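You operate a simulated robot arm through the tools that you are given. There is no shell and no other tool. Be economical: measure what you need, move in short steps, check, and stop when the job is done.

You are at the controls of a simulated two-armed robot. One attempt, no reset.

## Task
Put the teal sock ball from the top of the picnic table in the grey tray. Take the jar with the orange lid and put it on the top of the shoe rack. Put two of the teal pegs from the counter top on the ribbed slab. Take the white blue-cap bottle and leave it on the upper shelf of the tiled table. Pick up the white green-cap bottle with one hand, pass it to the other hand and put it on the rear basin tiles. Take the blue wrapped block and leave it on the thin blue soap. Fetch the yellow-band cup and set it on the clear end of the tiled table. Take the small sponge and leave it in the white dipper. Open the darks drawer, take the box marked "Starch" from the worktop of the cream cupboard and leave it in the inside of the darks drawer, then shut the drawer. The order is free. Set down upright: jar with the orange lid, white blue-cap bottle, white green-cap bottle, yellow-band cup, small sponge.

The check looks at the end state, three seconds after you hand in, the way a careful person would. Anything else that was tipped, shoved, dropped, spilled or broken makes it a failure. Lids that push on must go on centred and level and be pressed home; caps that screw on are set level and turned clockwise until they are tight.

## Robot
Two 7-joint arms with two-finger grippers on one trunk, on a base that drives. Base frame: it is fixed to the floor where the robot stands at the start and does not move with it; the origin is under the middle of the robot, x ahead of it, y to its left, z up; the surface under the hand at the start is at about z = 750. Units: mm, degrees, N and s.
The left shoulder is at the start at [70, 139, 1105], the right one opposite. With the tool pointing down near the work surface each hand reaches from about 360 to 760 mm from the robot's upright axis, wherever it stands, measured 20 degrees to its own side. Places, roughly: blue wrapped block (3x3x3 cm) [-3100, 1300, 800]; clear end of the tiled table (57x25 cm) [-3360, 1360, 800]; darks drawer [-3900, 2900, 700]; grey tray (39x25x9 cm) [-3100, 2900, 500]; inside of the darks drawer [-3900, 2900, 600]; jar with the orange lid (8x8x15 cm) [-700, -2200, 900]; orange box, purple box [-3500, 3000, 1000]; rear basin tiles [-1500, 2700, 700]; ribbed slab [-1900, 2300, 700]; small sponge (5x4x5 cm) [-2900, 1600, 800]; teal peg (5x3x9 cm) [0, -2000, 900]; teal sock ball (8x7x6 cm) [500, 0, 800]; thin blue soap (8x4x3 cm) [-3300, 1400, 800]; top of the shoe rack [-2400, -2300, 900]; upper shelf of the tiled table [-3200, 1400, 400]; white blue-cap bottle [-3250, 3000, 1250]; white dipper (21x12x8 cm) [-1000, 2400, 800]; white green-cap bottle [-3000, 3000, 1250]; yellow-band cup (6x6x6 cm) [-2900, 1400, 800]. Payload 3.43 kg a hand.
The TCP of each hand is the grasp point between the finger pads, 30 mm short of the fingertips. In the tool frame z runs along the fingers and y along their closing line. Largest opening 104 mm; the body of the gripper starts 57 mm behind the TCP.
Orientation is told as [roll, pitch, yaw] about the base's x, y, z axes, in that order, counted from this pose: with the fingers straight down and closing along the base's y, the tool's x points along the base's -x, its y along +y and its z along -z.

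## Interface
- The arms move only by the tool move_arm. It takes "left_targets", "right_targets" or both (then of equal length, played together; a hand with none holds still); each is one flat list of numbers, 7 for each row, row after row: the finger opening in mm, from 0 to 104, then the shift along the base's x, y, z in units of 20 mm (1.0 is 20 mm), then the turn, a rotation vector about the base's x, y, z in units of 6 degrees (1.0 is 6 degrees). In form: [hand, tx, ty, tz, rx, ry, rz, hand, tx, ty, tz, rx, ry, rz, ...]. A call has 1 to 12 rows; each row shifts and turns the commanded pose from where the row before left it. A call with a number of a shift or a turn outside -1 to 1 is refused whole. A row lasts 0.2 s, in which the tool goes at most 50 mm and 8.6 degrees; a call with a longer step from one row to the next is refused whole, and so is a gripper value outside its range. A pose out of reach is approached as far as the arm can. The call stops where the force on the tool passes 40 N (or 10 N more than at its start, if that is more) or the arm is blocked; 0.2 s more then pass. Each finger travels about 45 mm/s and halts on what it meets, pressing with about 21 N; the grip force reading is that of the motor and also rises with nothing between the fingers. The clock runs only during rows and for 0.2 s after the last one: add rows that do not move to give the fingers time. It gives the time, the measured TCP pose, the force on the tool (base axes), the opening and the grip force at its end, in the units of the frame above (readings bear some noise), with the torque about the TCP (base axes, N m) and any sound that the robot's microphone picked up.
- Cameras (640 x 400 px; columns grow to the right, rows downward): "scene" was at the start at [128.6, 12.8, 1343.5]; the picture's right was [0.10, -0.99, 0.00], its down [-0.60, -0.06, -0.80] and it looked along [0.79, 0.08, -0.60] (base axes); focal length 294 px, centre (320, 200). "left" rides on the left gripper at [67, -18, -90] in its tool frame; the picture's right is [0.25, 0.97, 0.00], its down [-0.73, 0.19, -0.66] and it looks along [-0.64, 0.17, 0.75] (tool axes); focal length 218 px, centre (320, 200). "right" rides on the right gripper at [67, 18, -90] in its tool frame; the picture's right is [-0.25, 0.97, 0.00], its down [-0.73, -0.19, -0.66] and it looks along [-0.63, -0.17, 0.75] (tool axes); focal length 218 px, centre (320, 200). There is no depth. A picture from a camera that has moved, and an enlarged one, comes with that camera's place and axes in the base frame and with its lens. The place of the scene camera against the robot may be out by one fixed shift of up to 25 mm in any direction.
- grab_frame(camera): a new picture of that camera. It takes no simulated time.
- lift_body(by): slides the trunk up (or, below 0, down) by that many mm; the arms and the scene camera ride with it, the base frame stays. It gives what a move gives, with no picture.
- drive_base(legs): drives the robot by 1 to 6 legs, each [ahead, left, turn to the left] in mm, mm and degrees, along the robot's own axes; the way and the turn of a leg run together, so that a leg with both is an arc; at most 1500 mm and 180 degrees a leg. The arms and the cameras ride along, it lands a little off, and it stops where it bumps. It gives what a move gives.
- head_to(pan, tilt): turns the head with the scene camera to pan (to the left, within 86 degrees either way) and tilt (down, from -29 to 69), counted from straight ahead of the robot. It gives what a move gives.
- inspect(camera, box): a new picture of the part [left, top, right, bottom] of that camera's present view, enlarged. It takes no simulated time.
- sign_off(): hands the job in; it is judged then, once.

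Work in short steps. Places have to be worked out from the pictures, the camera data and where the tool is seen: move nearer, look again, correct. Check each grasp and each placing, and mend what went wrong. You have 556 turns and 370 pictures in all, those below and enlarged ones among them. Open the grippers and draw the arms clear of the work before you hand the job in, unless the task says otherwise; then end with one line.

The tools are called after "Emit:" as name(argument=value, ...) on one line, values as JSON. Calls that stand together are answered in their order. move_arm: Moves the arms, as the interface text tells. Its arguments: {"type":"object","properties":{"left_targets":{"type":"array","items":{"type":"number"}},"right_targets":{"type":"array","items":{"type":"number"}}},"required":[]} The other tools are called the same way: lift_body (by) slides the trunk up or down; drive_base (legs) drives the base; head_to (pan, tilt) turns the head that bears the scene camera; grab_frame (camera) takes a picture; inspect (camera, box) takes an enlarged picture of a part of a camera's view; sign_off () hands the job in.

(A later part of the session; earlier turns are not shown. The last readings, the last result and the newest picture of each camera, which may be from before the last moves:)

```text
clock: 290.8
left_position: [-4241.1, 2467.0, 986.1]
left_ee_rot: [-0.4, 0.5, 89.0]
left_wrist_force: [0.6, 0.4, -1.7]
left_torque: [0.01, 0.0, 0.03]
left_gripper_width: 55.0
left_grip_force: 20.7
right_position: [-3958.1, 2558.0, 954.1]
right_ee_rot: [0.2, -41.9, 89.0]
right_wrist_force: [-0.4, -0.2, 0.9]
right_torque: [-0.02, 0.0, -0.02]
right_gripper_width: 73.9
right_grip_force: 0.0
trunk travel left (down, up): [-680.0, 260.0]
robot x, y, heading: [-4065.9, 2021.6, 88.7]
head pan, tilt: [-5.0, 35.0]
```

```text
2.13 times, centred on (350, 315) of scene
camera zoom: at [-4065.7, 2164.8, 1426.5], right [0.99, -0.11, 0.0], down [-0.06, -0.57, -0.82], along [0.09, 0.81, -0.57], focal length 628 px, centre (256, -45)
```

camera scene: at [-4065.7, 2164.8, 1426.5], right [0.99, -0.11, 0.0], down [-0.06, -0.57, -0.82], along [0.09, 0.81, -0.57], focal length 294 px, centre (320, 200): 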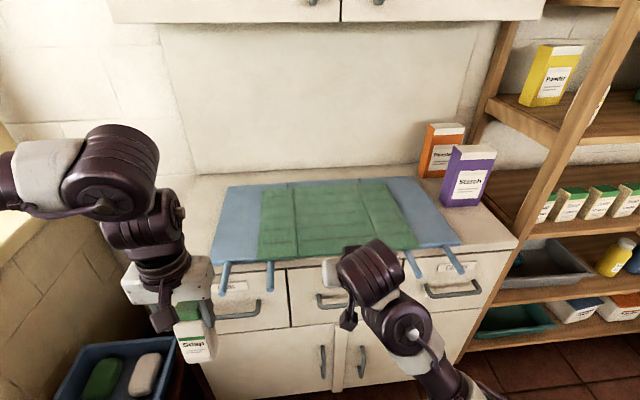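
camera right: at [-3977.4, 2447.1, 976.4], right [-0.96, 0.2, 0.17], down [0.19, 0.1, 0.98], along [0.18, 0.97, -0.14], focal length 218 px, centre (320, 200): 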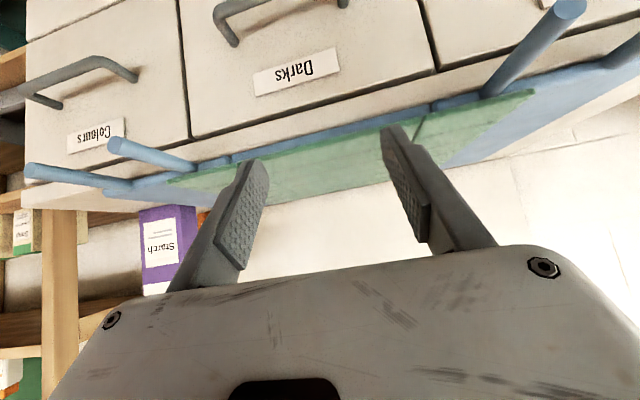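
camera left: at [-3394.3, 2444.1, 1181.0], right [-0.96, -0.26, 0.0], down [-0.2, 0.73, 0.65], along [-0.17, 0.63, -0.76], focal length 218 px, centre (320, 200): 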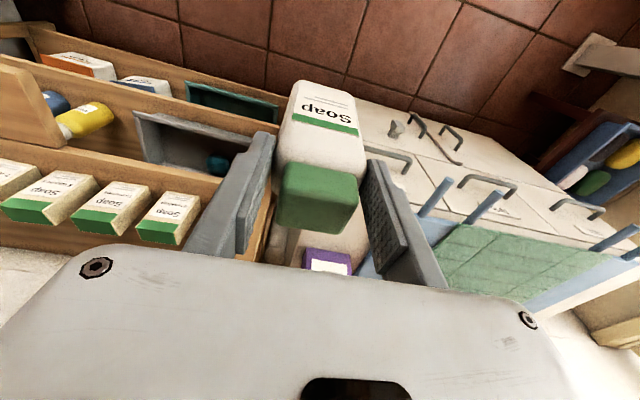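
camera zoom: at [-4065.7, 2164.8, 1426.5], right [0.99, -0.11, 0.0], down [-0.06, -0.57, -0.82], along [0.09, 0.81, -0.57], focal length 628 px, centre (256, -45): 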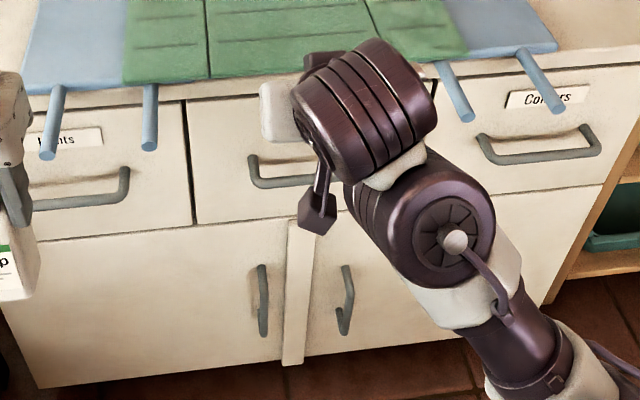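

Darks is confirmed as the middle drawer. Its handle bar runs from x≈-4003 to -3864 at z≈730, about 40 mm off the front. I'll roll the right hand 90° so the fingers close above and below the bar.

Emit:
move_arm(right_targets=[74, 0, -0.4, 0, 0, 0.99, -0.89, 74, 0, -0.4, 0, 0, 0.99, -0.89, 74, 0, 0, 0, 0, 0.99, -0.89, 74, 0, 0, 0, 0, 0.99, -0.89, 74, 0, 0, 0, 0, 0.99, -0.89, 74, 0, 0, 0, 0, 0.99, -0.89, 74, 0, 0, 0, 0, 0.99, -0.89, 74, 0, 0, 0, 0, 0.99, -0.89, 74, 0, 0, 0, 0, 0.99, -0.89, 74, 0, 0, 0, 0, 0.99, -0.89, 74, 0, 0, 0, 0, 0.99, -0.89])

Emit:
grab_frame(camera="right")

Emit:
grab_frame(camera="scene")

```text
clock: 293.2
left_position: [-4240.8, 2467.7, 986.5]
left_ee_rot: [-0.2, 0.6, 89.0]
left_wrist_force: [-0.5, 0.8, -2.1]
left_torque: [-0.01, 0.0, 0.0]
left_gripper_width: 54.5
left_grip_force: 21.1
right_position: [-3958.4, 2540.6, 954.6]
right_ee_rot: [47.4, 3.1, 5.3]
right_wrist_force: [0.6, 0.3, -0.3]
right_torque: [-0.03, -0.02, 0.0]
right_gripper_width: 74.0
right_grip_force: 0.0
trunk travel left (down, up): [-680.0, 260.0]
robot x, y, heading: [-4066.9, 2023.5, 88.7]
head pan, tilt: [-5.0, 35.0]
```

```text
265 pictures are left
camera right: at [-4016.6, 2480.1, 1032.1], right [0.23, 0.68, 0.7], down [0.8, -0.54, 0.26], along [0.56, 0.5, -0.66], focal length 218 px, centre (320, 200)
```

right: 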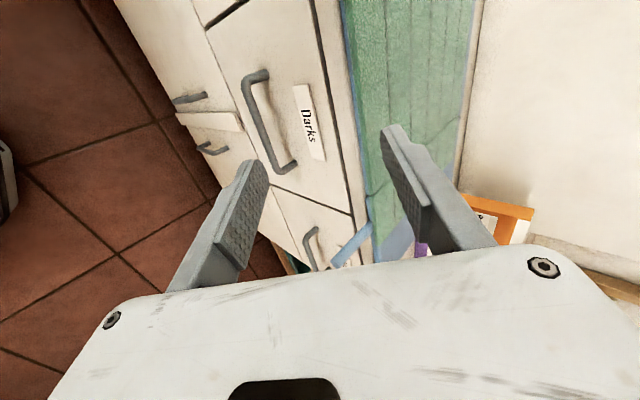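

```text
264 pictures are left
camera scene: at [-4065.6, 2164.4, 1426.6], right [0.99, -0.11, 0.0], down [-0.06, -0.57, -0.82], along [0.09, 0.81, -0.57], focal length 294 px, centre (320, 200)
```

scene: 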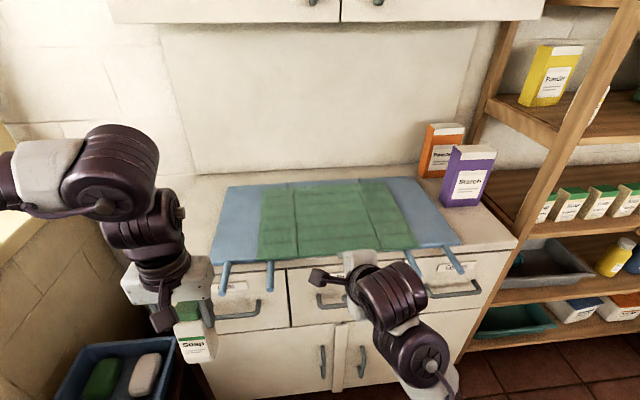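

The roll worked and the bar now shows clearly between the fingers' closing directions. I'll move to a pre-grasp 90 mm back along the finger axis.

Emit:
move_arm(right_targets=[64, 0.15, 0.15, -0.95, 0, 0, 0, 64, 0.15, 0.15, -0.95, 0, 0, 0, 64, 0.15, 0.15, -0.95, 0, 0, 0, 64, 0.15, 0.15, -0.95, 0, 0, 0, 64, 0.15, 0.15, -0.95, 0, 0, 0, 64, 0.15, 0.15, -0.95, 0, 0, 0, 64, 0.15, 0.15, -0.95, 0, 0, 0, 64, 0.1, 0.3, -0.95, 0, 0, 0])

Emit:
grab_frame(camera="right")

```text
clock: 295.0
left_position: [-4241.7, 2467.8, 986.7]
left_ee_rot: [-0.3, 0.5, 89.0]
left_wrist_force: [0.1, 1.0, -2.2]
left_torque: [-0.01, 0.02, 0.03]
left_gripper_width: 54.5
left_grip_force: 20.5
right_position: [-3937.4, 2566.5, 800.0]
right_ee_rot: [47.5, 2.9, 5.4]
right_wrist_force: [0.2, -0.2, 0.3]
right_torque: [0.0, 0.02, -0.04]
right_gripper_width: 63.9
right_grip_force: 0.1
trunk travel left (down, up): [-680.0, 260.0]
robot x, y, heading: [-4065.8, 2021.8, 88.7]
head pan, tilt: [-5.0, 35.0]
```

```text
263 pictures are left
camera right: at [-3994.1, 2506.6, 877.9], right [0.23, 0.68, 0.7], down [0.8, -0.54, 0.27], along [0.56, 0.5, -0.66], focal length 218 px, centre (320, 200)
```

right: 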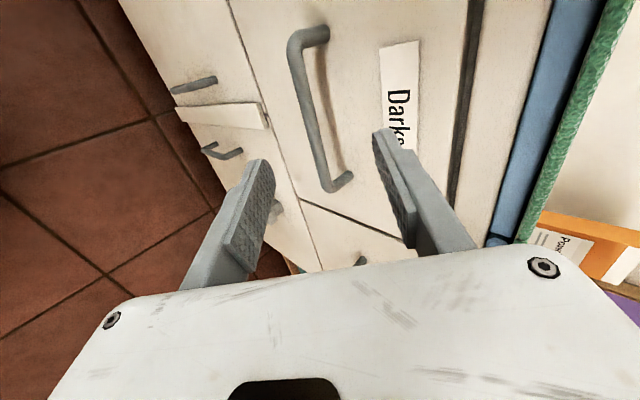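

Retriangulated: the bar centre is nearer (-3935, 2657, 698) and the drawer front is at y≈2700. I'll advance half-way with a small correction and recheck.

Emit:
move_arm(right_targets=[64, 0, 0.53, -0.71, 0, 0, 0, 64, 0, 0.53, -0.71, 0, 0, 0, 64, 0, 0.53, -0.71, 0, 0, 0, 64, 0, 0.53, -0.71, 0, 0, 0])

Emit:
grab_frame(camera="right")

```text
clock: 296.2
left_position: [-4240.6, 2466.4, 986.2]
left_ee_rot: [-0.4, 0.6, 89.0]
left_wrist_force: [0.3, -0.1, -2.1]
left_torque: [-0.01, -0.03, -0.03]
left_gripper_width: 54.6
left_grip_force: 21.0
right_position: [-3905.5, 2601.1, 730.2]
right_ee_rot: [46.1, -0.5, 5.1]
right_wrist_force: [-0.3, -0.2, 0.5]
right_torque: [0.02, -0.01, 0.01]
right_gripper_width: 63.9
right_grip_force: 0.2
trunk travel left (down, up): [-680.0, 260.0]
robot x, y, heading: [-4072.2, 2025.4, 88.5]
head pan, tilt: [-5.0, 35.0]
stopped in row 4 (right hand): the arm was blocked; the commanded pose is now the measured one
```

```text
262 pictures are left
camera right: at [-3967.9, 2542.6, 805.1], right [0.19, 0.69, 0.7], down [0.78, -0.54, 0.32], along [0.6, 0.48, -0.64], focal length 218 px, centre (320, 200)
```

right: 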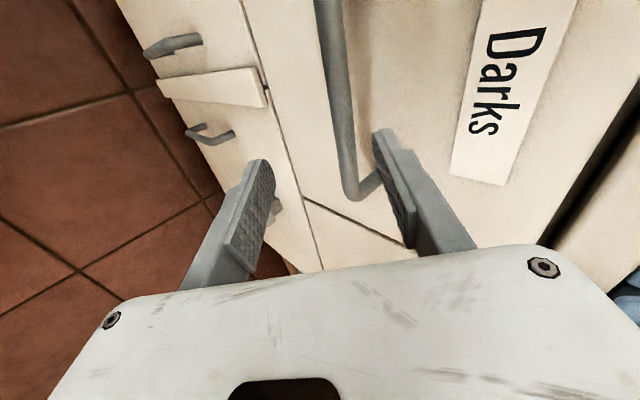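

The arm hit its own limit, with no contact force. I'll raise the hand, lower the trunk 200 mm for a better arm posture, and retry.

Emit:
move_arm(right_targets=[64, -0.15, -0.5, 0.9, 0, 0, 0, 64, -0.15, -0.5, 0.9, 0, 0, 0, 64, -0.15, -0.3, 1, 0, 0, 0, 64, -0.15, -0.2, 1, 0, 0, 0, 64, -0.15, -0.2, 1, 0, 0, 0, 64, -0.15, -0.2, 1, 0, 0, 0, 64, -0.15, -0.2, 1, 0, 0, 0, 64, -0.15, 0, 1, 0, 0, 0, 64, -0.15, 0, 1, 0, 0, 0, 64, -0.15, 0, 1, 0, 0, 0])

Emit:
lift_body(by=-220)

Emit:
grab_frame(camera="right")

```text
clock: 298.4
left_position: [-4240.4, 2468.7, 986.5]
left_ee_rot: [-0.3, 0.6, 89.1]
left_wrist_force: [0.4, 0.0, -1.0]
left_torque: [-0.03, 0.04, 0.04]
left_gripper_width: 54.5
left_grip_force: 21.0
right_position: [-3938.3, 2557.9, 925.2]
right_ee_rot: [46.0, -0.2, 4.9]
right_wrist_force: [-0.4, -0.3, 0.6]
right_torque: [-0.01, -0.02, 0.0]
right_gripper_width: 64.2
right_grip_force: 0.2
trunk travel left (down, up): [-680.0, 260.0]
robot x, y, heading: [-4068.2, 2022.4, 88.7]
head pan, tilt: [-5.0, 35.0]
```

```text
clock: 300.7
left_position: [-4240.3, 2468.3, 766.6]
left_ee_rot: [-0.3, 0.5, 89.0]
left_wrist_force: [0.0, -1.1, -1.8]
left_torque: [0.02, 0.01, 0.02]
left_gripper_width: 54.5
left_grip_force: 20.5
right_position: [-3938.5, 2558.9, 706.5]
right_ee_rot: [46.1, -0.3, 5.1]
right_wrist_force: [-0.1, -0.8, -0.2]
right_torque: [-0.02, 0.01, 0.0]
right_gripper_width: 64.2
right_grip_force: 0.1
trunk travel left (down, up): [-460.0, 480.0]
robot x, y, heading: [-4066.9, 2026.2, 88.9]
head pan, tilt: [-5.0, 35.0]
```

```text
261 pictures are left
camera right: at [-4000.9, 2500.1, 781.3], right [0.19, 0.69, 0.7], down [0.78, -0.54, 0.32], along [0.6, 0.48, -0.64], focal length 218 px, centre (320, 200)
```

right: 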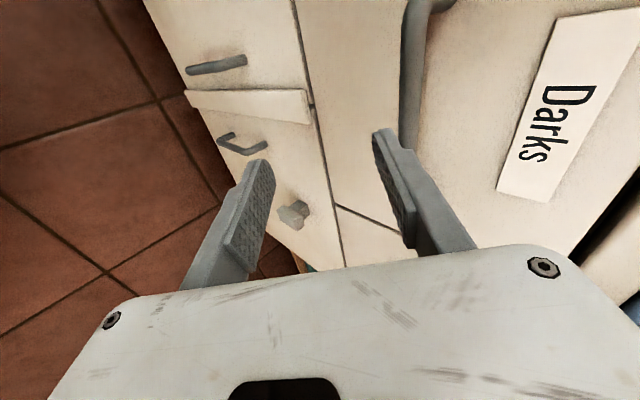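

The bar's right corner is confirmed at (-3858, 2646, 709). I'll move to 60 mm before the bar on the finger axis.

Emit:
move_arm(right_targets=[64, 0, 0.4, 0.7, 0, 0, 0, 64, 0, 0.6, 0.7, 0, 0, 0, 64, 0, 0.7, 0.65, 0, 0, 0, 64, 0, 0.7, 0, 0, 0, 0])

Emit:
grab_frame(camera="right")

```text
clock: 301.7
left_position: [-4242.3, 2467.4, 766.4]
left_ee_rot: [-0.3, 0.4, 89.0]
left_wrist_force: [-0.2, 0.3, -2.4]
left_torque: [-0.02, -0.04, 0.03]
left_gripper_width: 54.3
left_grip_force: 21.0
right_position: [-3937.6, 2608.6, 746.8]
right_ee_rot: [46.1, -0.4, 5.1]
right_wrist_force: [0.7, 0.0, 0.0]
right_torque: [0.04, 0.0, 0.01]
right_gripper_width: 64.1
right_grip_force: 0.1
trunk travel left (down, up): [-460.0, 480.0]
robot x, y, heading: [-4070.7, 2022.9, 88.7]
head pan, tilt: [-5.0, 35.0]
```

```text
260 pictures are left
camera right: at [-4000.2, 2549.4, 822.3], right [0.19, 0.69, 0.7], down [0.78, -0.54, 0.32], along [0.6, 0.48, -0.64], focal length 218 px, centre (320, 200)
```

right: 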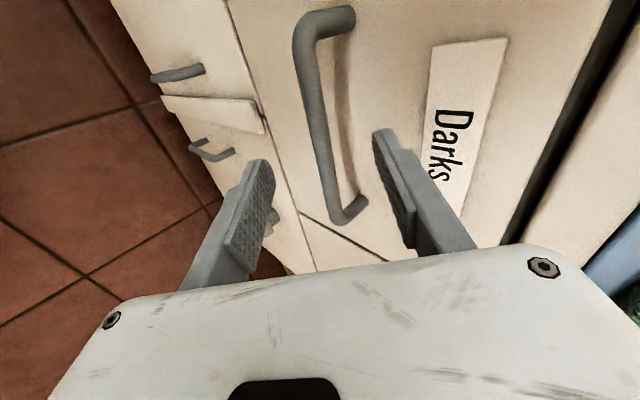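

The bar is between the fingers. I'll advance 52 mm along the finger axis and close.

Emit:
move_arm(right_targets=[64, 0, 0.62, -0.6, 0, 0, 0, 64, 0, 0.62, -0.6, 0, 0, 0, 64, 0, 0.62, -0.6, 0, 0, 0, 64, 0, 0, 0, 0, 0, 0])

Emit:
grab_frame(camera="right")

```text
clock: 302.7
left_position: [-4242.1, 2464.6, 768.9]
left_ee_rot: [-0.3, 0.4, 88.9]
left_wrist_force: [-0.4, 0.8, -1.7]
left_torque: [-0.04, 0.0, -0.02]
left_gripper_width: 54.8
left_grip_force: 20.5
right_position: [-3940.7, 2643.2, 711.5]
right_ee_rot: [46.3, -0.4, 5.0]
right_wrist_force: [-0.7, -15.7, 9.5]
right_torque: [0.57, -0.01, -0.06]
right_gripper_width: 57.3
right_grip_force: 0.0
trunk travel left (down, up): [-460.0, 480.0]
robot x, y, heading: [-4066.3, 2024.3, 88.6]
head pan, tilt: [-5.0, 35.0]
```

```text
259 pictures are left
camera right: at [-4001.2, 2583.3, 786.9], right [0.19, 0.69, 0.7], down [0.78, -0.54, 0.32], along [0.6, 0.49, -0.64], focal length 218 px, centre (320, 200)
```

right: 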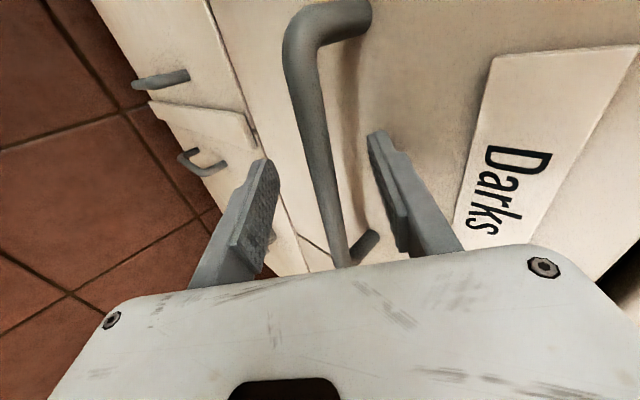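

The upper fingertip touches the drawer front, and the bar is between the pads. I'll back off 4 mm and close.

Emit:
move_arm(right_targets=[50, 0, -0.2, 0, 0, 0, 0, 30, 0, 0, 0, 0, 0, 0, 0, 0, 0, 0, 0, 0, 0, 0, 0, 0, 0, 0, 0, 0, 0, 0, 0, 0, 0, 0, 0, 0, 0, 0, 0, 0, 0, 0])

Emit:
grab_frame(camera="right")

```text
clock: 304.1
left_position: [-4242.6, 2467.0, 767.8]
left_ee_rot: [-0.4, 0.4, 89.0]
left_wrist_force: [0.1, -0.2, -2.1]
left_torque: [-0.01, -0.01, -0.03]
left_gripper_width: 54.6
left_grip_force: 21.2
right_position: [-3939.7, 2639.9, 712.2]
right_ee_rot: [46.3, -0.3, 5.1]
right_wrist_force: [-1.9, 0.7, 12.3]
right_torque: [0.1, 0.91, -0.66]
right_gripper_width: 14.4
right_grip_force: 45.0
trunk travel left (down, up): [-460.0, 480.0]
robot x, y, heading: [-4070.1, 2023.9, 88.5]
head pan, tilt: [-5.0, 35.0]
```

```text
258 pictures are left
camera right: at [-4000.8, 2580.7, 787.0], right [0.19, 0.69, 0.7], down [0.78, -0.54, 0.32], along [0.6, 0.48, -0.64], focal length 218 px, centre (320, 200)
```

right: 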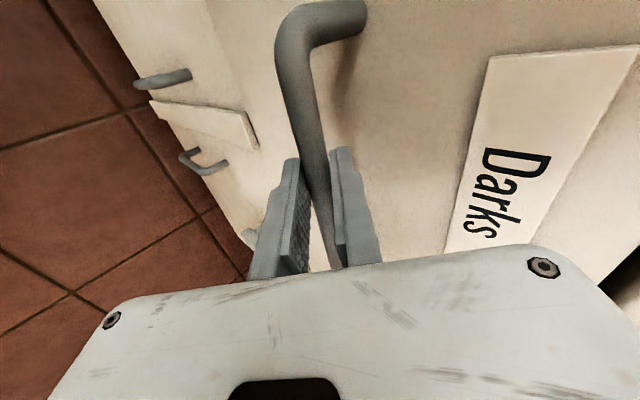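

The handle is gripped. I'll pull the drawer by driving backward.

Emit:
drive_base(legs=[[-120, 0, 0]])

Emit:
grab_frame(camera="scene")

```text
clock: 305.3
left_position: [-4242.2, 2345.9, 768.7]
left_ee_rot: [-0.3, 0.3, 88.9]
left_wrist_force: [-0.5, -1.2, -1.6]
left_torque: [0.01, 0.02, -0.04]
left_gripper_width: 54.6
left_grip_force: 21.0
right_position: [-3939.1, 2517.9, 711.3]
right_ee_rot: [46.3, -0.4, 4.9]
right_wrist_force: [3.8, 0.2, 16.0]
right_torque: [0.17, 0.46, -1.02]
right_gripper_width: 14.3
right_grip_force: 44.8
trunk travel left (down, up): [-460.0, 480.0]
robot x, y, heading: [-4070.0, 1905.7, 88.5]
head pan, tilt: [-5.0, 35.0]
```

```text
257 pictures are left
camera scene: at [-4067.9, 2041.3, 1207.0], right [0.99, -0.11, 0.0], down [-0.06, -0.57, -0.82], along [0.09, 0.82, -0.57], focal length 294 px, centre (320, 200)
```

scene: 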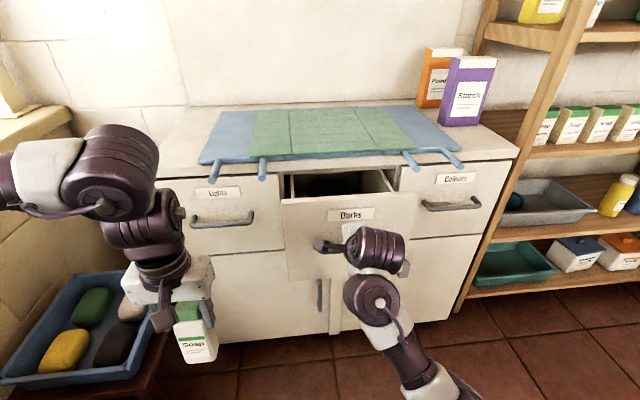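

The drawer is opening smoothly. I'll pull about 110 mm more.

Emit:
drive_base(legs=[[-110, 0, 0]])

Emit:
grab_frame(camera="scene")

```text
clock: 306.5
left_position: [-4243.2, 2238.6, 767.5]
left_ee_rot: [-0.2, 0.4, 88.8]
left_wrist_force: [0.0, 0.4, -1.0]
left_torque: [-0.01, 0.02, -0.02]
left_gripper_width: 54.6
left_grip_force: 20.6
right_position: [-3938.7, 2411.4, 711.9]
right_ee_rot: [46.3, -0.3, 4.5]
right_wrist_force: [12.7, 1.7, 11.3]
right_torque: [0.12, 0.25, -1.29]
right_gripper_width: 14.1
right_grip_force: 44.7
trunk travel left (down, up): [-460.0, 480.0]
robot x, y, heading: [-4071.5, 1793.7, 88.2]
head pan, tilt: [-5.0, 35.0]
```

```text
256 pictures are left
camera scene: at [-4069.1, 1933.7, 1207.0], right [0.99, -0.11, 0.0], down [-0.07, -0.57, -0.82], along [0.09, 0.81, -0.57], focal length 294 px, centre (320, 200)
```

scene: 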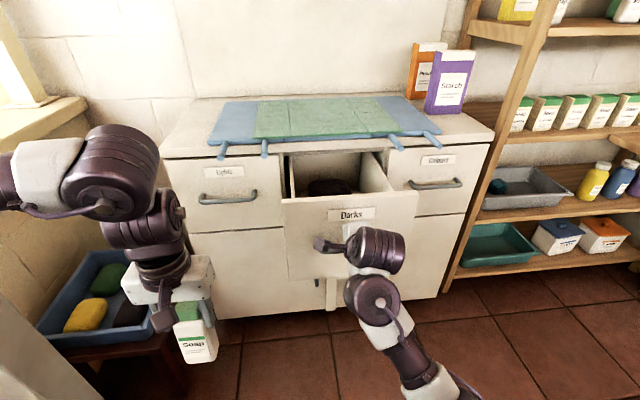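

The drawer is open about 230 mm, with something dark at its back. I'll release the handle and back the hand away.

Emit:
move_arm(right_targets=[30, 0, 0, 0, 0, 0, 0, 60, 0, 0, 0, 0, 0, 0, 60, 0, 0, 0, 0, 0, 0, 60, 0, -0.6, 0.55, 0, 0, 0, 60, 0, -0.6, 0.55, 0, 0, 0, 60, 0, -0.6, 0.7, 0, 0, 0, 60, 0, -0.6, 0.7, 0, 0, 0, 60, 0, 0, 1, 0, 0, 0, 60, 0, 0, 1, 0, 0, 0, 60, 0, 0, 1, 0, 0, 0, 60, 0, 0, 1, 0, 0, 0])

Emit:
grab_frame(camera="scene")

```text
clock: 308.9
left_position: [-4245.8, 2239.2, 765.9]
left_ee_rot: [-0.3, 0.4, 88.8]
left_wrist_force: [-0.5, -0.3, -2.5]
left_torque: [-0.01, 0.0, 0.01]
left_gripper_width: 54.6
left_grip_force: 20.8
right_position: [-3942.3, 2365.0, 840.7]
right_ee_rot: [46.7, -0.5, 5.0]
right_wrist_force: [-0.7, 0.1, 0.3]
right_torque: [0.0, 0.02, -0.04]
right_gripper_width: 59.7
right_grip_force: 0.1
right hand out of reach, approached as far as the arm can: row 11
trunk travel left (down, up): [-460.0, 480.0]
robot x, y, heading: [-4072.9, 1795.4, 88.7]
head pan, tilt: [-5.0, 35.0]
```

```text
255 pictures are left
camera scene: at [-4072.0, 1936.0, 1206.6], right [0.99, -0.11, 0.0], down [-0.06, -0.57, -0.82], along [0.09, 0.81, -0.57], focal length 294 px, centre (320, 200)
```

scene: 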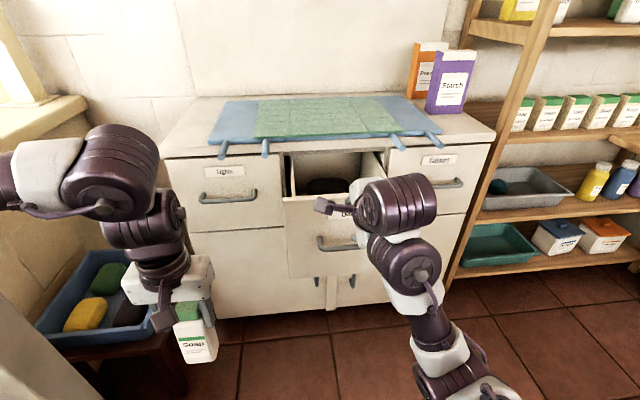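

Next the Starch box at about (-3540, 2884). I'll raise the trunk 350, tilt the right hand back to vertical with fingers closing along y, and look at the box from above.

Emit:
lift_body(by=350)

Emit:
drive_base(legs=[[290, 0, 1.3], [0, -440, 0]])

Emit:
move_arm(right_targets=[90, 0, 0, 0, -0.98, 0, 0, 90, 0, 0, 0, -0.98, 0, 0, 90, 0, 0, 0, -0.98, 0, 0, 90, 0, 0, 0, -0.98, 0, 0, 90, 0, 0, 0, -0.98, 0, 0, 90, 0, 0, 0, -0.98, 0, 0, 90, 0, 0, 0, -0.98, 0, 0, 90, 0, 0, 0, -0.9, 0, -0.8])

Emit:
grab_frame(camera="scene")

Emit:
grab_frame(camera="right")

```text
clock: 312.4
left_position: [-4245.6, 2239.9, 1116.5]
left_ee_rot: [-0.2, 0.5, 88.8]
left_wrist_force: [0.1, 0.0, -2.4]
left_torque: [0.0, 0.02, -0.01]
left_gripper_width: 54.5
left_grip_force: 21.1
right_position: [-3941.6, 2364.6, 1190.7]
right_ee_rot: [46.8, -0.4, 5.0]
right_wrist_force: [-0.2, 0.4, 1.1]
right_torque: [0.0, -0.01, 0.02]
right_gripper_width: 60.1
right_grip_force: 0.1
trunk travel left (down, up): [-810.0, 130.0]
robot x, y, heading: [-4073.6, 1794.2, 88.2]
head pan, tilt: [-5.0, 35.0]
```

```text
clock: 316.7
left_position: [-3797.1, 2528.4, 1115.6]
left_ee_rot: [-0.3, 0.5, 89.5]
left_wrist_force: [0.2, -0.6, -2.8]
left_torque: [-0.01, -0.03, 0.0]
left_gripper_width: 54.9
left_grip_force: 20.7
right_position: [-3494.9, 2656.0, 1189.5]
right_ee_rot: [46.7, -0.5, 5.6]
right_wrist_force: [0.1, -0.2, 0.3]
right_torque: [-0.01, 0.02, -0.03]
right_gripper_width: 60.0
right_grip_force: 0.0
trunk travel left (down, up): [-810.0, 130.0]
robot x, y, heading: [-3620.3, 2085.7, 89.3]
head pan, tilt: [-5.0, 35.0]
```

```text
clock: 318.5
left_position: [-3796.6, 2527.8, 1116.6]
left_ee_rot: [-0.3, 0.7, 89.4]
left_wrist_force: [0.1, 0.2, -1.3]
left_torque: [0.0, 0.0, 0.05]
left_gripper_width: 54.8
left_grip_force: 21.2
right_position: [-3513.6, 2634.4, 994.7]
right_ee_rot: [15.0, 2.4, 0.1]
right_wrist_force: [-0.5, 0.6, -0.1]
right_torque: [0.04, 0.0, 0.02]
right_gripper_width: 89.8
right_grip_force: 0.0
right hand out of reach, approached as far as the arm can: row 1, 2, 3, 4, 5, 6, 7, 8
trunk travel left (down, up): [-810.0, 130.0]
robot x, y, heading: [-3622.2, 2086.8, 89.3]
head pan, tilt: [-5.0, 35.0]
```

```text
254 pictures are left
camera scene: at [-3618.5, 2226.7, 1556.6], right [0.99, -0.1, 0.0], down [-0.06, -0.57, -0.82], along [0.08, 0.81, -0.57], focal length 294 px, centre (320, 200)
```

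scene: 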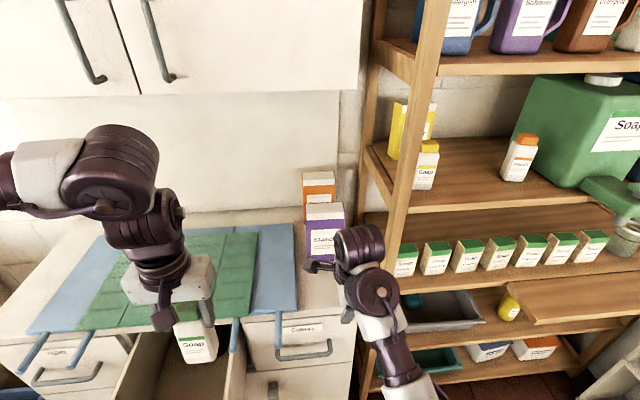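

```text
253 pictures are left
camera right: at [-3576.8, 2628.3, 1088.6], right [0.26, 0.94, 0.24], down [0.75, -0.35, 0.55], along [0.6, 0.04, -0.8], focal length 218 px, centre (320, 200)
```

right: 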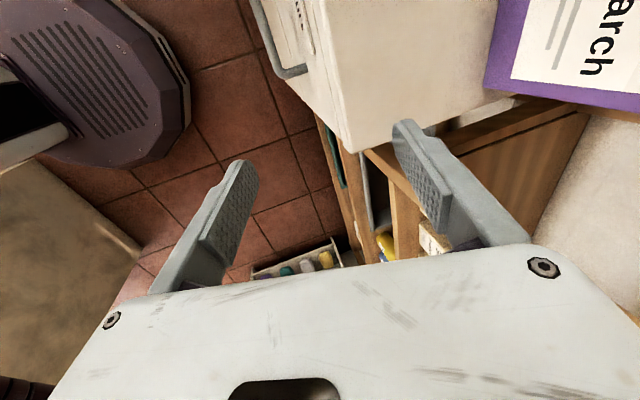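

The box is about 105 mm wide, too wide to grip along x, so it needs a grip across its depth. I'll zoom in to see the gaps around it.

Emit:
inspect(camera="scene", box=[240, 150, 400, 280])

```text
3.08 times, centred on (320, 215) of scene
camera zoom: at [-3618.5, 2226.7, 1556.6], right [0.99, -0.1, 0.0], down [-0.06, -0.57, -0.82], along [0.08, 0.81, -0.57], focal length 906 px, centre (320, 154)
```

zoom: 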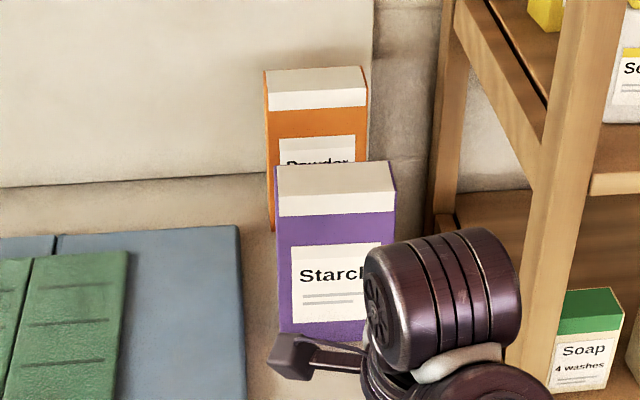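

Measured: box x about -3594 to -3491, y 2814 to 2856, top z≈1070, and the overhead cabinet front is further back at y≈2915. A vertical grasp from above is possible; I'll straighten the tool and raise it.

Emit:
move_arm(right_targets=[90, 0, 0, 0.7, -0.4, -0.1, 0, 90, 0, 0, 0.7, -0.4, -0.1, 0, 90, 0, 0, 0.7, -0.4, -0.1, 0, 90, 0, 0, 0.7, -0.4, -0.1, 0, 90, 0, 0, 0.7, -0.4, 0, 0, 90, 0, 0, 0.7, -0.4, 0, 0, 90, 0, 0, 0.7, 0, 0, 0, 90, 0, 0, 0.7, 0, 0, 0])

Emit:
grab_frame(camera="right")

```text
clock: 320.3
left_position: [-3796.4, 2528.0, 1116.0]
left_ee_rot: [-0.3, 0.5, 89.5]
left_wrist_force: [0.2, 0.1, -2.5]
left_torque: [-0.01, -0.02, -0.01]
left_gripper_width: 54.6
left_grip_force: 21.1
right_position: [-3517.0, 2624.5, 958.1]
right_ee_rot: [9.1, 1.6, 0.0]
right_wrist_force: [0.1, -0.7, 0.8]
right_torque: [0.0, 0.01, -0.01]
right_gripper_width: 90.1
right_grip_force: 0.2
right hand out of reach, approached as far as the arm can: row 1, 2, 3, 4, 5, 6, 7, 8
trunk travel left (down, up): [-810.0, 130.0]
robot x, y, heading: [-3617.8, 2086.4, 89.1]
head pan, tilt: [-5.0, 35.0]
```

```text
251 pictures are left
camera right: at [-3581.3, 2626.7, 1052.3], right [0.26, 0.96, 0.15], down [0.75, -0.29, 0.6], along [0.61, -0.04, -0.79], focal length 218 px, centre (320, 200)
```

right: 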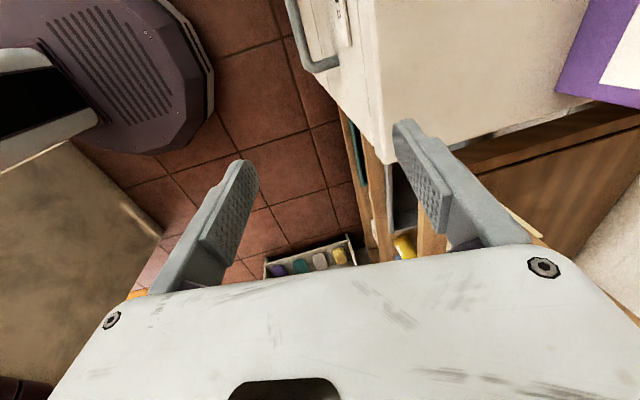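

This wrist roll is at its joint limit. I'll roll the hand the other way, through natural yaw 90 toward yaw 180, to get the same closing direction.

Emit:
move_arm(right_targets=[90, 0, -0.2, 0.2, 0, 0, 1, 90, 0, -0.2, 0.2, 0, 0, 1, 90, 0, -0.2, 0.2, 0, 0, 1, 90, 0, 0, 0.2, 0, 0, 1, 90, 0, 0, 0.2, 0, 0, 1, 90, 0, 0, 0.2, 0, 0, 1, 90, 0, 0, 0.2, 0, 0, 1, 90, 0, 0, 0.2, 0, 0, 1, 90, 0, 0, 0.2, 0, 0, 1, 90, 0, 0, 0.2, 0, 0, 1, 90, 0, 0, 0.2, 0, 0, 1, 90, 0, 0, 0.2, 0, 0, 1])

Emit:
move_arm(right_targets=[90, 0, 0, 0.5, -0.3, 0, 1, 90, 0, 0, 0.5, -0.3, 0, 1, 90, 0, 0, 0.5, -0.3, 0, 1, 90, 0, 0, 0.5, -0.3, 0, 1, 90, 0, 0, 0.5, -0.3, 0, 1, 90, 0, 0, 0.5, 0, 0, 1, 90, 0, 0, 0.5, 0, 0, 1, 90, 0, 0, 0.5, 0, 0, 1, 90, 0, 0, 0.5, 0, 0, 1, 90, 0, 0, 0.5, 0, 0, 1, 90, 0, 0, 0, 0, 0, 1, 90, 0, 0, 0, 0, 0, 1])

Emit:
move_arm(right_targets=[90, 0, 0, 0, 0, 0, 1, 90, 0, 0, 0, 0, 0, 1, 90, 0, 0, 0, 0, 0, 1, 90, 0, 0, 0, 0, 0, 1, 90, 0, 0, 0, 0, 0, 1, 90, 0, 0, 0, 0, 0, 1])

Emit:
grab_frame(camera="right")

```text
clock: 322.9
left_position: [-3795.8, 2528.6, 1116.1]
left_ee_rot: [-0.2, 0.5, 89.5]
left_wrist_force: [1.2, 0.3, -2.7]
left_torque: [-0.02, -0.03, 0.0]
left_gripper_width: 54.8
left_grip_force: 21.3
right_position: [-3507.7, 2535.2, 889.3]
right_ee_rot: [9.3, 1.5, 72.0]
right_wrist_force: [0.3, 0.3, 0.3]
right_torque: [0.01, 0.0, -0.03]
right_gripper_width: 89.9
right_grip_force: 0.1
right hand out of reach, approached as far as the arm can: row 1, 2, 3, 4, 5, 6, 7, 8, 9, 10, 11, 12
trunk travel left (down, up): [-810.0, 130.0]
robot x, y, heading: [-3617.8, 2089.8, 89.2]
head pan, tilt: [-5.0, 35.0]
```

```text
clock: 325.5
left_position: [-3796.2, 2527.7, 1115.5]
left_ee_rot: [-0.3, 0.6, 89.4]
left_wrist_force: [0.6, 0.4, -3.3]
left_torque: [-0.02, 0.0, -0.02]
left_gripper_width: 54.7
left_grip_force: 20.4
right_position: [-3511.9, 2400.3, 795.7]
right_ee_rot: [8.7, 10.5, 144.1]
right_wrist_force: [0.5, -0.3, -0.3]
right_torque: [0.01, 0.0, -0.01]
right_gripper_width: 89.8
right_grip_force: 0.1
right hand out of reach, approached as far as the arm can: row 1, 2, 3, 4, 5, 6, 7, 8, 9, 10
trunk travel left (down, up): [-810.0, 130.0]
robot x, y, heading: [-3619.0, 2085.5, 89.1]
head pan, tilt: [-5.0, 35.0]
```

```text
clock: 326.9
left_position: [-3795.0, 2528.3, 1116.1]
left_ee_rot: [-0.2, 0.5, 89.6]
left_wrist_force: [0.4, 0.1, -1.8]
left_torque: [0.01, -0.01, 0.01]
left_gripper_width: 54.6
left_grip_force: 21.0
right_position: [-3513.9, 2401.1, 795.7]
right_ee_rot: [8.8, 10.5, -179.8]
right_wrist_force: [-0.6, -0.2, -0.4]
right_torque: [-0.04, 0.0, 0.01]
right_gripper_width: 90.1
right_grip_force: 0.1
right hand out of reach, approached as far as the arm can: row 1
trunk travel left (down, up): [-810.0, 130.0]
robot x, y, heading: [-3620.9, 2085.4, 89.5]
head pan, tilt: [-5.0, 35.0]
```

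```text
250 pictures are left
camera right: at [-3462.7, 2395.4, 898.2], right [-0.27, -0.96, 0.1], down [-0.83, 0.29, 0.48], along [-0.49, 0.05, -0.87], focal length 218 px, centre (320, 200)
```

right: 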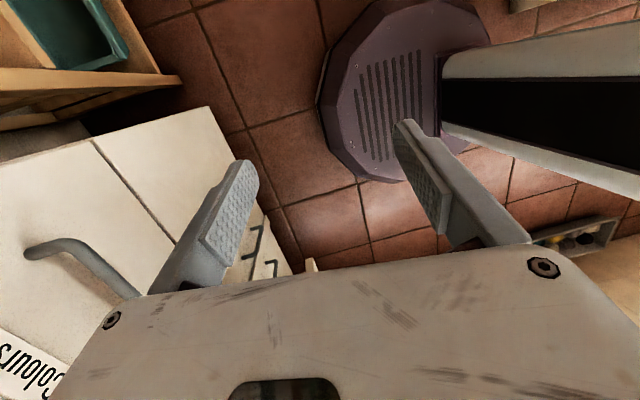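

Yaw 180 reached, but the hand drifted low and close. I'll extend it forward and up again while levelling.

Emit:
move_arm(right_targets=[90, 0, 0.4, 0.9, -0.15, 0.17, 0, 90, 0, 0.4, 0.9, -0.15, 0.17, 0, 90, 0, 0.4, 0.9, -0.15, 0.17, 0, 90, 0, 0.4, 0.9, -0.15, 0.17, 0, 90, 0, 0.4, 0.9, -0.15, 0.17, 0, 90, 0, 0.4, 0.9, -0.15, 0.17, 0, 90, 0, 0.4, 0.9, -0.15, 0.17, 0, 90, 0, 0.4, 0.9, -0.15, 0.17, 0, 90, 0, 0.6, 0.9, -0.15, 0.17, 0, 90, 0, 0.6, 0.9, -0.15, 0.17, 0])

Emit:
grab_frame(camera="scene")

```text
clock: 329.1
left_position: [-3797.3, 2528.7, 1116.2]
left_ee_rot: [-0.4, 0.4, 89.5]
left_wrist_force: [-0.4, -0.3, -1.5]
left_torque: [0.0, -0.01, -0.01]
left_gripper_width: 54.5
left_grip_force: 21.2
right_position: [-3481.8, 2382.6, 795.7]
right_ee_rot: [11.4, 7.4, -179.6]
right_wrist_force: [0.1, -0.8, -0.1]
right_torque: [0.02, 0.01, -0.01]
right_gripper_width: 90.0
right_grip_force: 0.0
right hand out of reach, approached as far as the arm can: row 1, 2, 3, 4, 5, 6, 7, 8, 9, 10
trunk travel left (down, up): [-810.0, 130.0]
robot x, y, heading: [-3619.0, 2085.8, 89.2]
head pan, tilt: [-5.0, 35.0]
```

```text
249 pictures are left
camera scene: at [-3618.2, 2226.7, 1556.5], right [0.99, -0.1, 0.0], down [-0.06, -0.57, -0.82], along [0.08, 0.81, -0.57], focal length 294 px, centre (320, 200)
```

scene: 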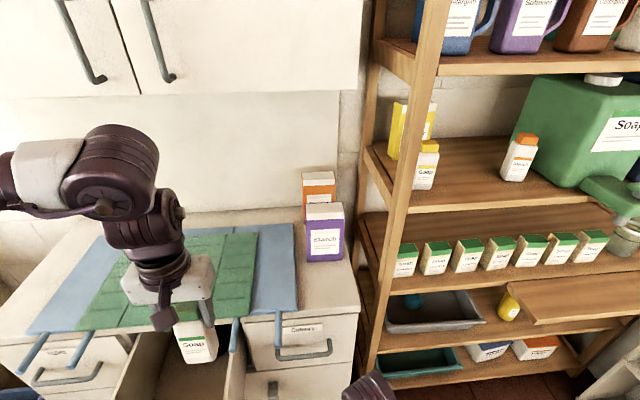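

The arm seems stuck near a limit, so I'll try a pure forward and outward motion to free it.

Emit:
move_arm(right_targets=[90, 0.5, 0.8, 0, 0, 0, 0, 90, 0.5, 0.8, 0, 0, 0, 0, 90, 0.5, 0.8, 0, 0, 0, 0, 90, 0.3, 0.8, 0, 0, 0, 0])

```text
clock: 330.1
left_position: [-3796.5, 2529.8, 1115.0]
left_ee_rot: [-0.1, 0.6, 89.4]
left_wrist_force: [-1.2, -0.3, -2.7]
left_torque: [-0.01, 0.01, 0.01]
left_gripper_width: 54.7
left_grip_force: 20.5
right_position: [-3445.1, 2447.0, 794.1]
right_ee_rot: [13.2, 5.3, -179.4]
right_wrist_force: [-0.2, -0.4, 0.3]
right_torque: [-0.01, -0.01, 0.0]
right_gripper_width: 90.1
right_grip_force: 0.0
right hand out of reach, approached as far as the arm can: row 1
trunk travel left (down, up): [-810.0, 130.0]
robot x, y, heading: [-3624.1, 2081.6, 89.3]
head pan, tilt: [-5.0, 35.0]
```

It moves now. I'll continue up and forward gradually, keeping clear of the cupboard.

Emit:
move_arm(right_targets=[90, 0, 0.5, 0.8, 0, 0, 0, 90, 0, 0.5, 0.8, 0, 0, 0, 90, 0, 0.5, 0.8, 0, 0, 0, 90, 0, 0.5, 0.8, 0, 0, 0, 90, 0, 0.5, 0.8, 0, 0, 0, 90, 0, 0.5, 0.8, 0, 0, 0, 90, 0, 0.5, 0.8, 0, 0, 0, 90, 0, 0.5, 0.8, 0, 0, 0])

```text
clock: 331.9
left_position: [-3796.1, 2528.4, 1116.6]
left_ee_rot: [-0.3, 0.5, 89.5]
left_wrist_force: [0.8, 0.1, -1.1]
left_torque: [0.01, 0.01, 0.01]
left_gripper_width: 54.6
left_grip_force: 20.6
right_position: [-3439.5, 2446.1, 796.7]
right_ee_rot: [13.2, 5.3, -179.4]
right_wrist_force: [-0.2, 0.5, -0.2]
right_torque: [0.01, -0.03, -0.04]
right_gripper_width: 89.6
right_grip_force: 0.0
right hand out of reach, approached as far as the arm can: row 1, 2, 3, 4, 5, 6, 7, 8
trunk travel left (down, up): [-810.0, 130.0]
robot x, y, heading: [-3621.3, 2085.5, 89.2]
head pan, tilt: [-5.0, 35.0]
```

With this roll the wrist limits height to roughly 400 mm below the shoulder. I'll raise the trunk by 130, return to yaw 0, and plan to slide in from the box's open left side with the tool vertical.

Emit:
lift_body(by=130)

Emit:
move_arm(right_targets=[90, 0, 0, 0, 0, 0, -1, 90, 0, 0, 0, 0, 0, -1, 90, 0, 0, 0, 0, 0, -1, 90, 0, 0, 0, 0, 0, -1, 90, 0, 0, 0, 0, 0, -1, 90, 0, 0, 0, 0, 0, -1, 90, 0, 0, 0, 0, 0, -1, 90, 0, 0, 0, 0, 0, -1, 90, 0, 0, 0, 0, 0, -1, 90, 0, 0, 0, 0, 0, -1, 90, 0, 0, 0, 0, 0, -1, 90, 0, 0, 0, 0, 0, -1])

Emit:
move_arm(right_targets=[90, 0, 0, 0, 0, 0, -1, 90, 0, 0, 0, 0, 0, -1, 90, 0, 0, 0, 0, 0, -1, 90, 0, 0, 0, 0, 0, -1, 90, 0, 0.5, 0.3, 0, 0, -1, 90, 0, 0.5, 0.3, 0, 0, -1, 90, 0, 0.5, 0.3, 0, 0, -1, 90, 0, 0.5, 0.3, 0, 0, -1, 90, 0, 0.5, 0.3, 0, 0, -1, 90, 0, 0.5, 0.3, 0, 0, -1, 90, 0, 0.5, 0.3, 0, 0, -1, 90, 0, 0.5, 0.3, 0, 0, -1])

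```text
clock: 333.5
left_position: [-3795.6, 2527.8, 1246.4]
left_ee_rot: [-0.2, 0.5, 89.6]
left_wrist_force: [0.0, 0.4, -2.9]
left_torque: [0.01, -0.01, -0.01]
left_gripper_width: 54.6
left_grip_force: 20.5
right_position: [-3440.0, 2446.5, 926.1]
right_ee_rot: [13.2, 5.2, -179.4]
right_wrist_force: [0.2, -0.9, -0.4]
right_torque: [-0.01, 0.02, -0.01]
right_gripper_width: 90.1
right_grip_force: 0.0
trunk travel left (down, up): [-940.0, 0.0]
robot x, y, heading: [-3619.1, 2081.3, 89.0]
head pan, tilt: [-5.0, 35.0]
```

```text
clock: 336.1
left_position: [-3796.3, 2527.9, 1244.8]
left_ee_rot: [-0.4, 0.5, 89.5]
left_wrist_force: [0.4, 0.4, -2.1]
left_torque: [-0.03, -0.03, -0.01]
left_gripper_width: 54.4
left_grip_force: 20.9
right_position: [-3439.4, 2443.6, 925.0]
right_ee_rot: [13.1, 5.3, 108.5]
right_wrist_force: [-0.3, 0.0, 0.0]
right_torque: [-0.02, 0.02, 0.0]
right_gripper_width: 90.0
right_grip_force: 0.1
right hand out of reach, approached as far as the arm can: row 3
trunk travel left (down, up): [-940.0, 0.0]
robot x, y, heading: [-3618.7, 2084.0, 89.3]
head pan, tilt: [-5.0, 35.0]
```

```text
clock: 338.7
left_position: [-3796.2, 2528.5, 1245.4]
left_ee_rot: [-0.2, 0.4, 89.5]
left_wrist_force: [-0.1, -0.1, -1.4]
left_torque: [-0.01, 0.01, -0.03]
left_gripper_width: 54.4
left_grip_force: 20.6
right_position: [-3438.2, 2524.3, 970.5]
right_ee_rot: [13.1, 5.2, 36.5]
right_wrist_force: [-0.7, 0.3, -0.1]
right_torque: [-0.02, 0.04, 0.01]
right_gripper_width: 89.8
right_grip_force: 0.0
trunk travel left (down, up): [-940.0, 0.0]
robot x, y, heading: [-3620.7, 2085.5, 89.1]
head pan, tilt: [-5.0, 35.0]
```

Next I'll finish the yaw to 0, level the tool and raise.

Emit:
move_arm(right_targets=[90, 0, 0.3, 0.3, 0, 0, -1, 90, 0, 0.3, 0.3, 0, 0, -1, 90, 0, 0.3, 0.3, 0, 0, -1, 90, 0, 0.3, 0.3, 0, 0, -1, 90, 0, 0.3, 0.3, 0, 0, -1, 90, 0, 0.3, 0.3, 0, 0, -1.0, 90, 0, 0, 0, -0.55, -0.22, 0, 90, 0, 0, 0, -0.55, -0.22, 0, 90, 0, 0, 0, -0.55, -0.22, 0, 90, 0, 0, 0, -0.55, -0.22, 0])

```text
clock: 340.9
left_position: [-3797.6, 2528.7, 1245.7]
left_ee_rot: [-0.3, 0.6, 89.5]
left_wrist_force: [-0.2, 0.1, -2.2]
left_torque: [-0.04, -0.04, 0.01]
left_gripper_width: 54.7
left_grip_force: 20.7
right_position: [-3439.2, 2559.2, 1008.7]
right_ee_rot: [-0.3, 0.0, -0.1]
right_wrist_force: [-0.2, 0.6, 0.5]
right_torque: [0.01, -0.05, 0.01]
right_gripper_width: 89.9
right_grip_force: 0.1
trunk travel left (down, up): [-940.0, 0.0]
robot x, y, heading: [-3618.5, 2083.3, 89.1]
head pan, tilt: [-5.0, 35.0]
```

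Vertical at yaw 0 now. I'll test how much higher it can go, to allow a from-above approach.

Emit:
move_arm(right_targets=[90, -0.5, 0.3, 0.8, 0, 0, 0, 90, -0.5, 0.3, 0.8, 0, 0, 0, 90, -0.5, 0.3, 0.8, 0, 0, 0, 90, -0.5, 0.3, 0.8, 0, 0, 0, 90, -0.5, 0.3, 0.8, 0, 0, 0, 90, -0.5, 0.3, 0.8, 0, 0, 0])

Emit:
grab_frame(camera="right")

```text
clock: 342.3
left_position: [-3795.5, 2527.9, 1245.7]
left_ee_rot: [-0.2, 0.6, 89.5]
left_wrist_force: [-0.5, -0.9, -1.0]
left_torque: [0.0, 0.0, 0.02]
left_gripper_width: 54.7
left_grip_force: 21.1
right_position: [-3450.9, 2558.5, 1009.4]
right_ee_rot: [-0.1, 0.1, 0.0]
right_wrist_force: [0.5, 0.5, -0.2]
right_torque: [0.05, -0.01, -0.03]
right_gripper_width: 90.0
right_grip_force: 0.1
right hand out of reach, approached as far as the arm can: row 1, 2, 3, 4, 5, 6
trunk travel left (down, up): [-940.0, 0.0]
robot x, y, heading: [-3619.9, 2084.4, 89.4]
head pan, tilt: [-5.0, 35.0]
```

```text
248 pictures are left
camera right: at [-3517.7, 2575.1, 1100.6], right [0.25, 0.97, 0.0], down [0.73, -0.19, 0.66], along [0.63, -0.17, -0.75], focal length 218 px, centre (320, 200)
```

right: 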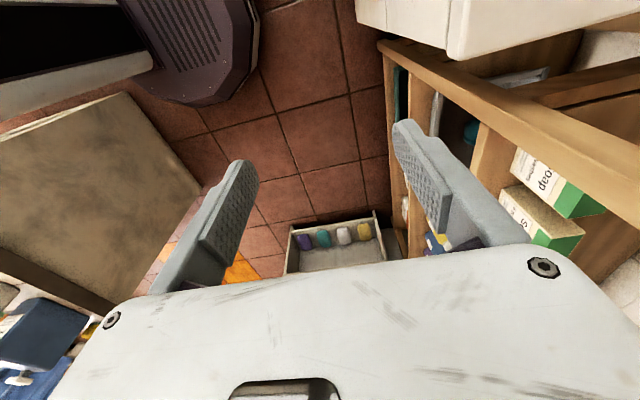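

The ceiling seems to rise with forward reach. I'll extend forward on the clear right side of the box while trying to rise.

Emit:
move_arm(right_targets=[90, -0.5, 0.8, 0, 0, 0, 0, 90, -0.5, 0.8, 0, 0, 0, 0, 90, -0.5, 0.8, 0.2, 0, 0, 0, 90, -0.5, 0.8, 0.2, 0, 0, 0, 90, -0.5, 0.8, 0.3, 0, 0, 0, 90, -0.5, 0.8, 0.3, 0, 0, 0])

```text
clock: 343.7
left_position: [-3796.8, 2528.6, 1245.7]
left_ee_rot: [-0.3, 0.6, 89.5]
left_wrist_force: [0.4, 0.7, -1.5]
left_torque: [-0.04, -0.02, -0.01]
left_gripper_width: 54.4
left_grip_force: 21.3
right_position: [-3514.8, 2656.9, 1032.7]
right_ee_rot: [0.0, -0.1, 0.0]
right_wrist_force: [0.0, 0.7, -0.3]
right_torque: [-0.01, 0.01, 0.0]
right_gripper_width: 89.9
right_grip_force: 0.0
trunk travel left (down, up): [-940.0, 0.0]
robot x, y, heading: [-3620.1, 2079.7, 89.3]
head pan, tilt: [-5.0, 35.0]
```

That works, so I'll raise further.

Emit:
move_arm(right_targets=[90, -0.3, 0, 0.8, 0, 0, 0, 90, -0.3, 0, 0.8, 0, 0, 0, 90, -0.3, 0, 0.8, 0, 0, 0, 90, -0.3, 0, 0.8, 0, 0, 0, 90, 0, 0, 0.8, 0, 0, 0])

Emit:
grab_frame(camera="right")

Emit:
grab_frame(camera="scene")

```text
clock: 344.9
left_position: [-3796.4, 2527.9, 1245.3]
left_ee_rot: [-0.2, 0.7, 89.6]
left_wrist_force: [-0.8, -1.2, -2.4]
left_torque: [0.0, 0.01, 0.01]
left_gripper_width: 54.6
left_grip_force: 20.9
right_position: [-3531.0, 2660.0, 1079.9]
right_ee_rot: [-0.1, 0.2, 0.1]
right_wrist_force: [-1.1, 0.2, -0.2]
right_torque: [0.03, 0.01, 0.02]
right_gripper_width: 89.9
right_grip_force: 0.1
right hand out of reach, approached as far as the arm can: row 3, 4, 5
trunk travel left (down, up): [-940.0, 0.0]
robot x, y, heading: [-3617.6, 2084.0, 89.2]
head pan, tilt: [-5.0, 35.0]
```

```text
247 pictures are left
camera right: at [-3598.7, 2676.2, 1170.7], right [0.25, 0.97, 0.0], down [0.73, -0.19, 0.66], along [0.63, -0.17, -0.75], focal length 218 px, centre (320, 200)
```

right: 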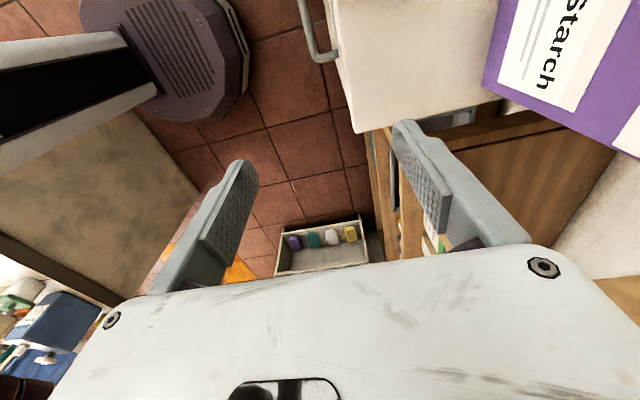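

```text
246 pictures are left
camera scene: at [-3618.1, 2226.9, 1686.5], right [0.99, -0.1, 0.0], down [-0.06, -0.57, -0.82], along [0.08, 0.81, -0.57], focal length 294 px, centre (320, 200)
```

scene: 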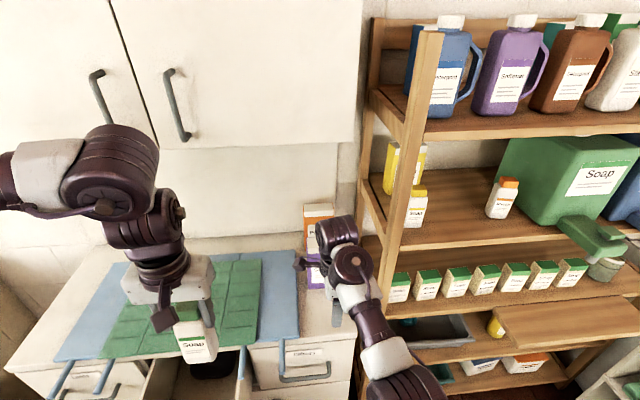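

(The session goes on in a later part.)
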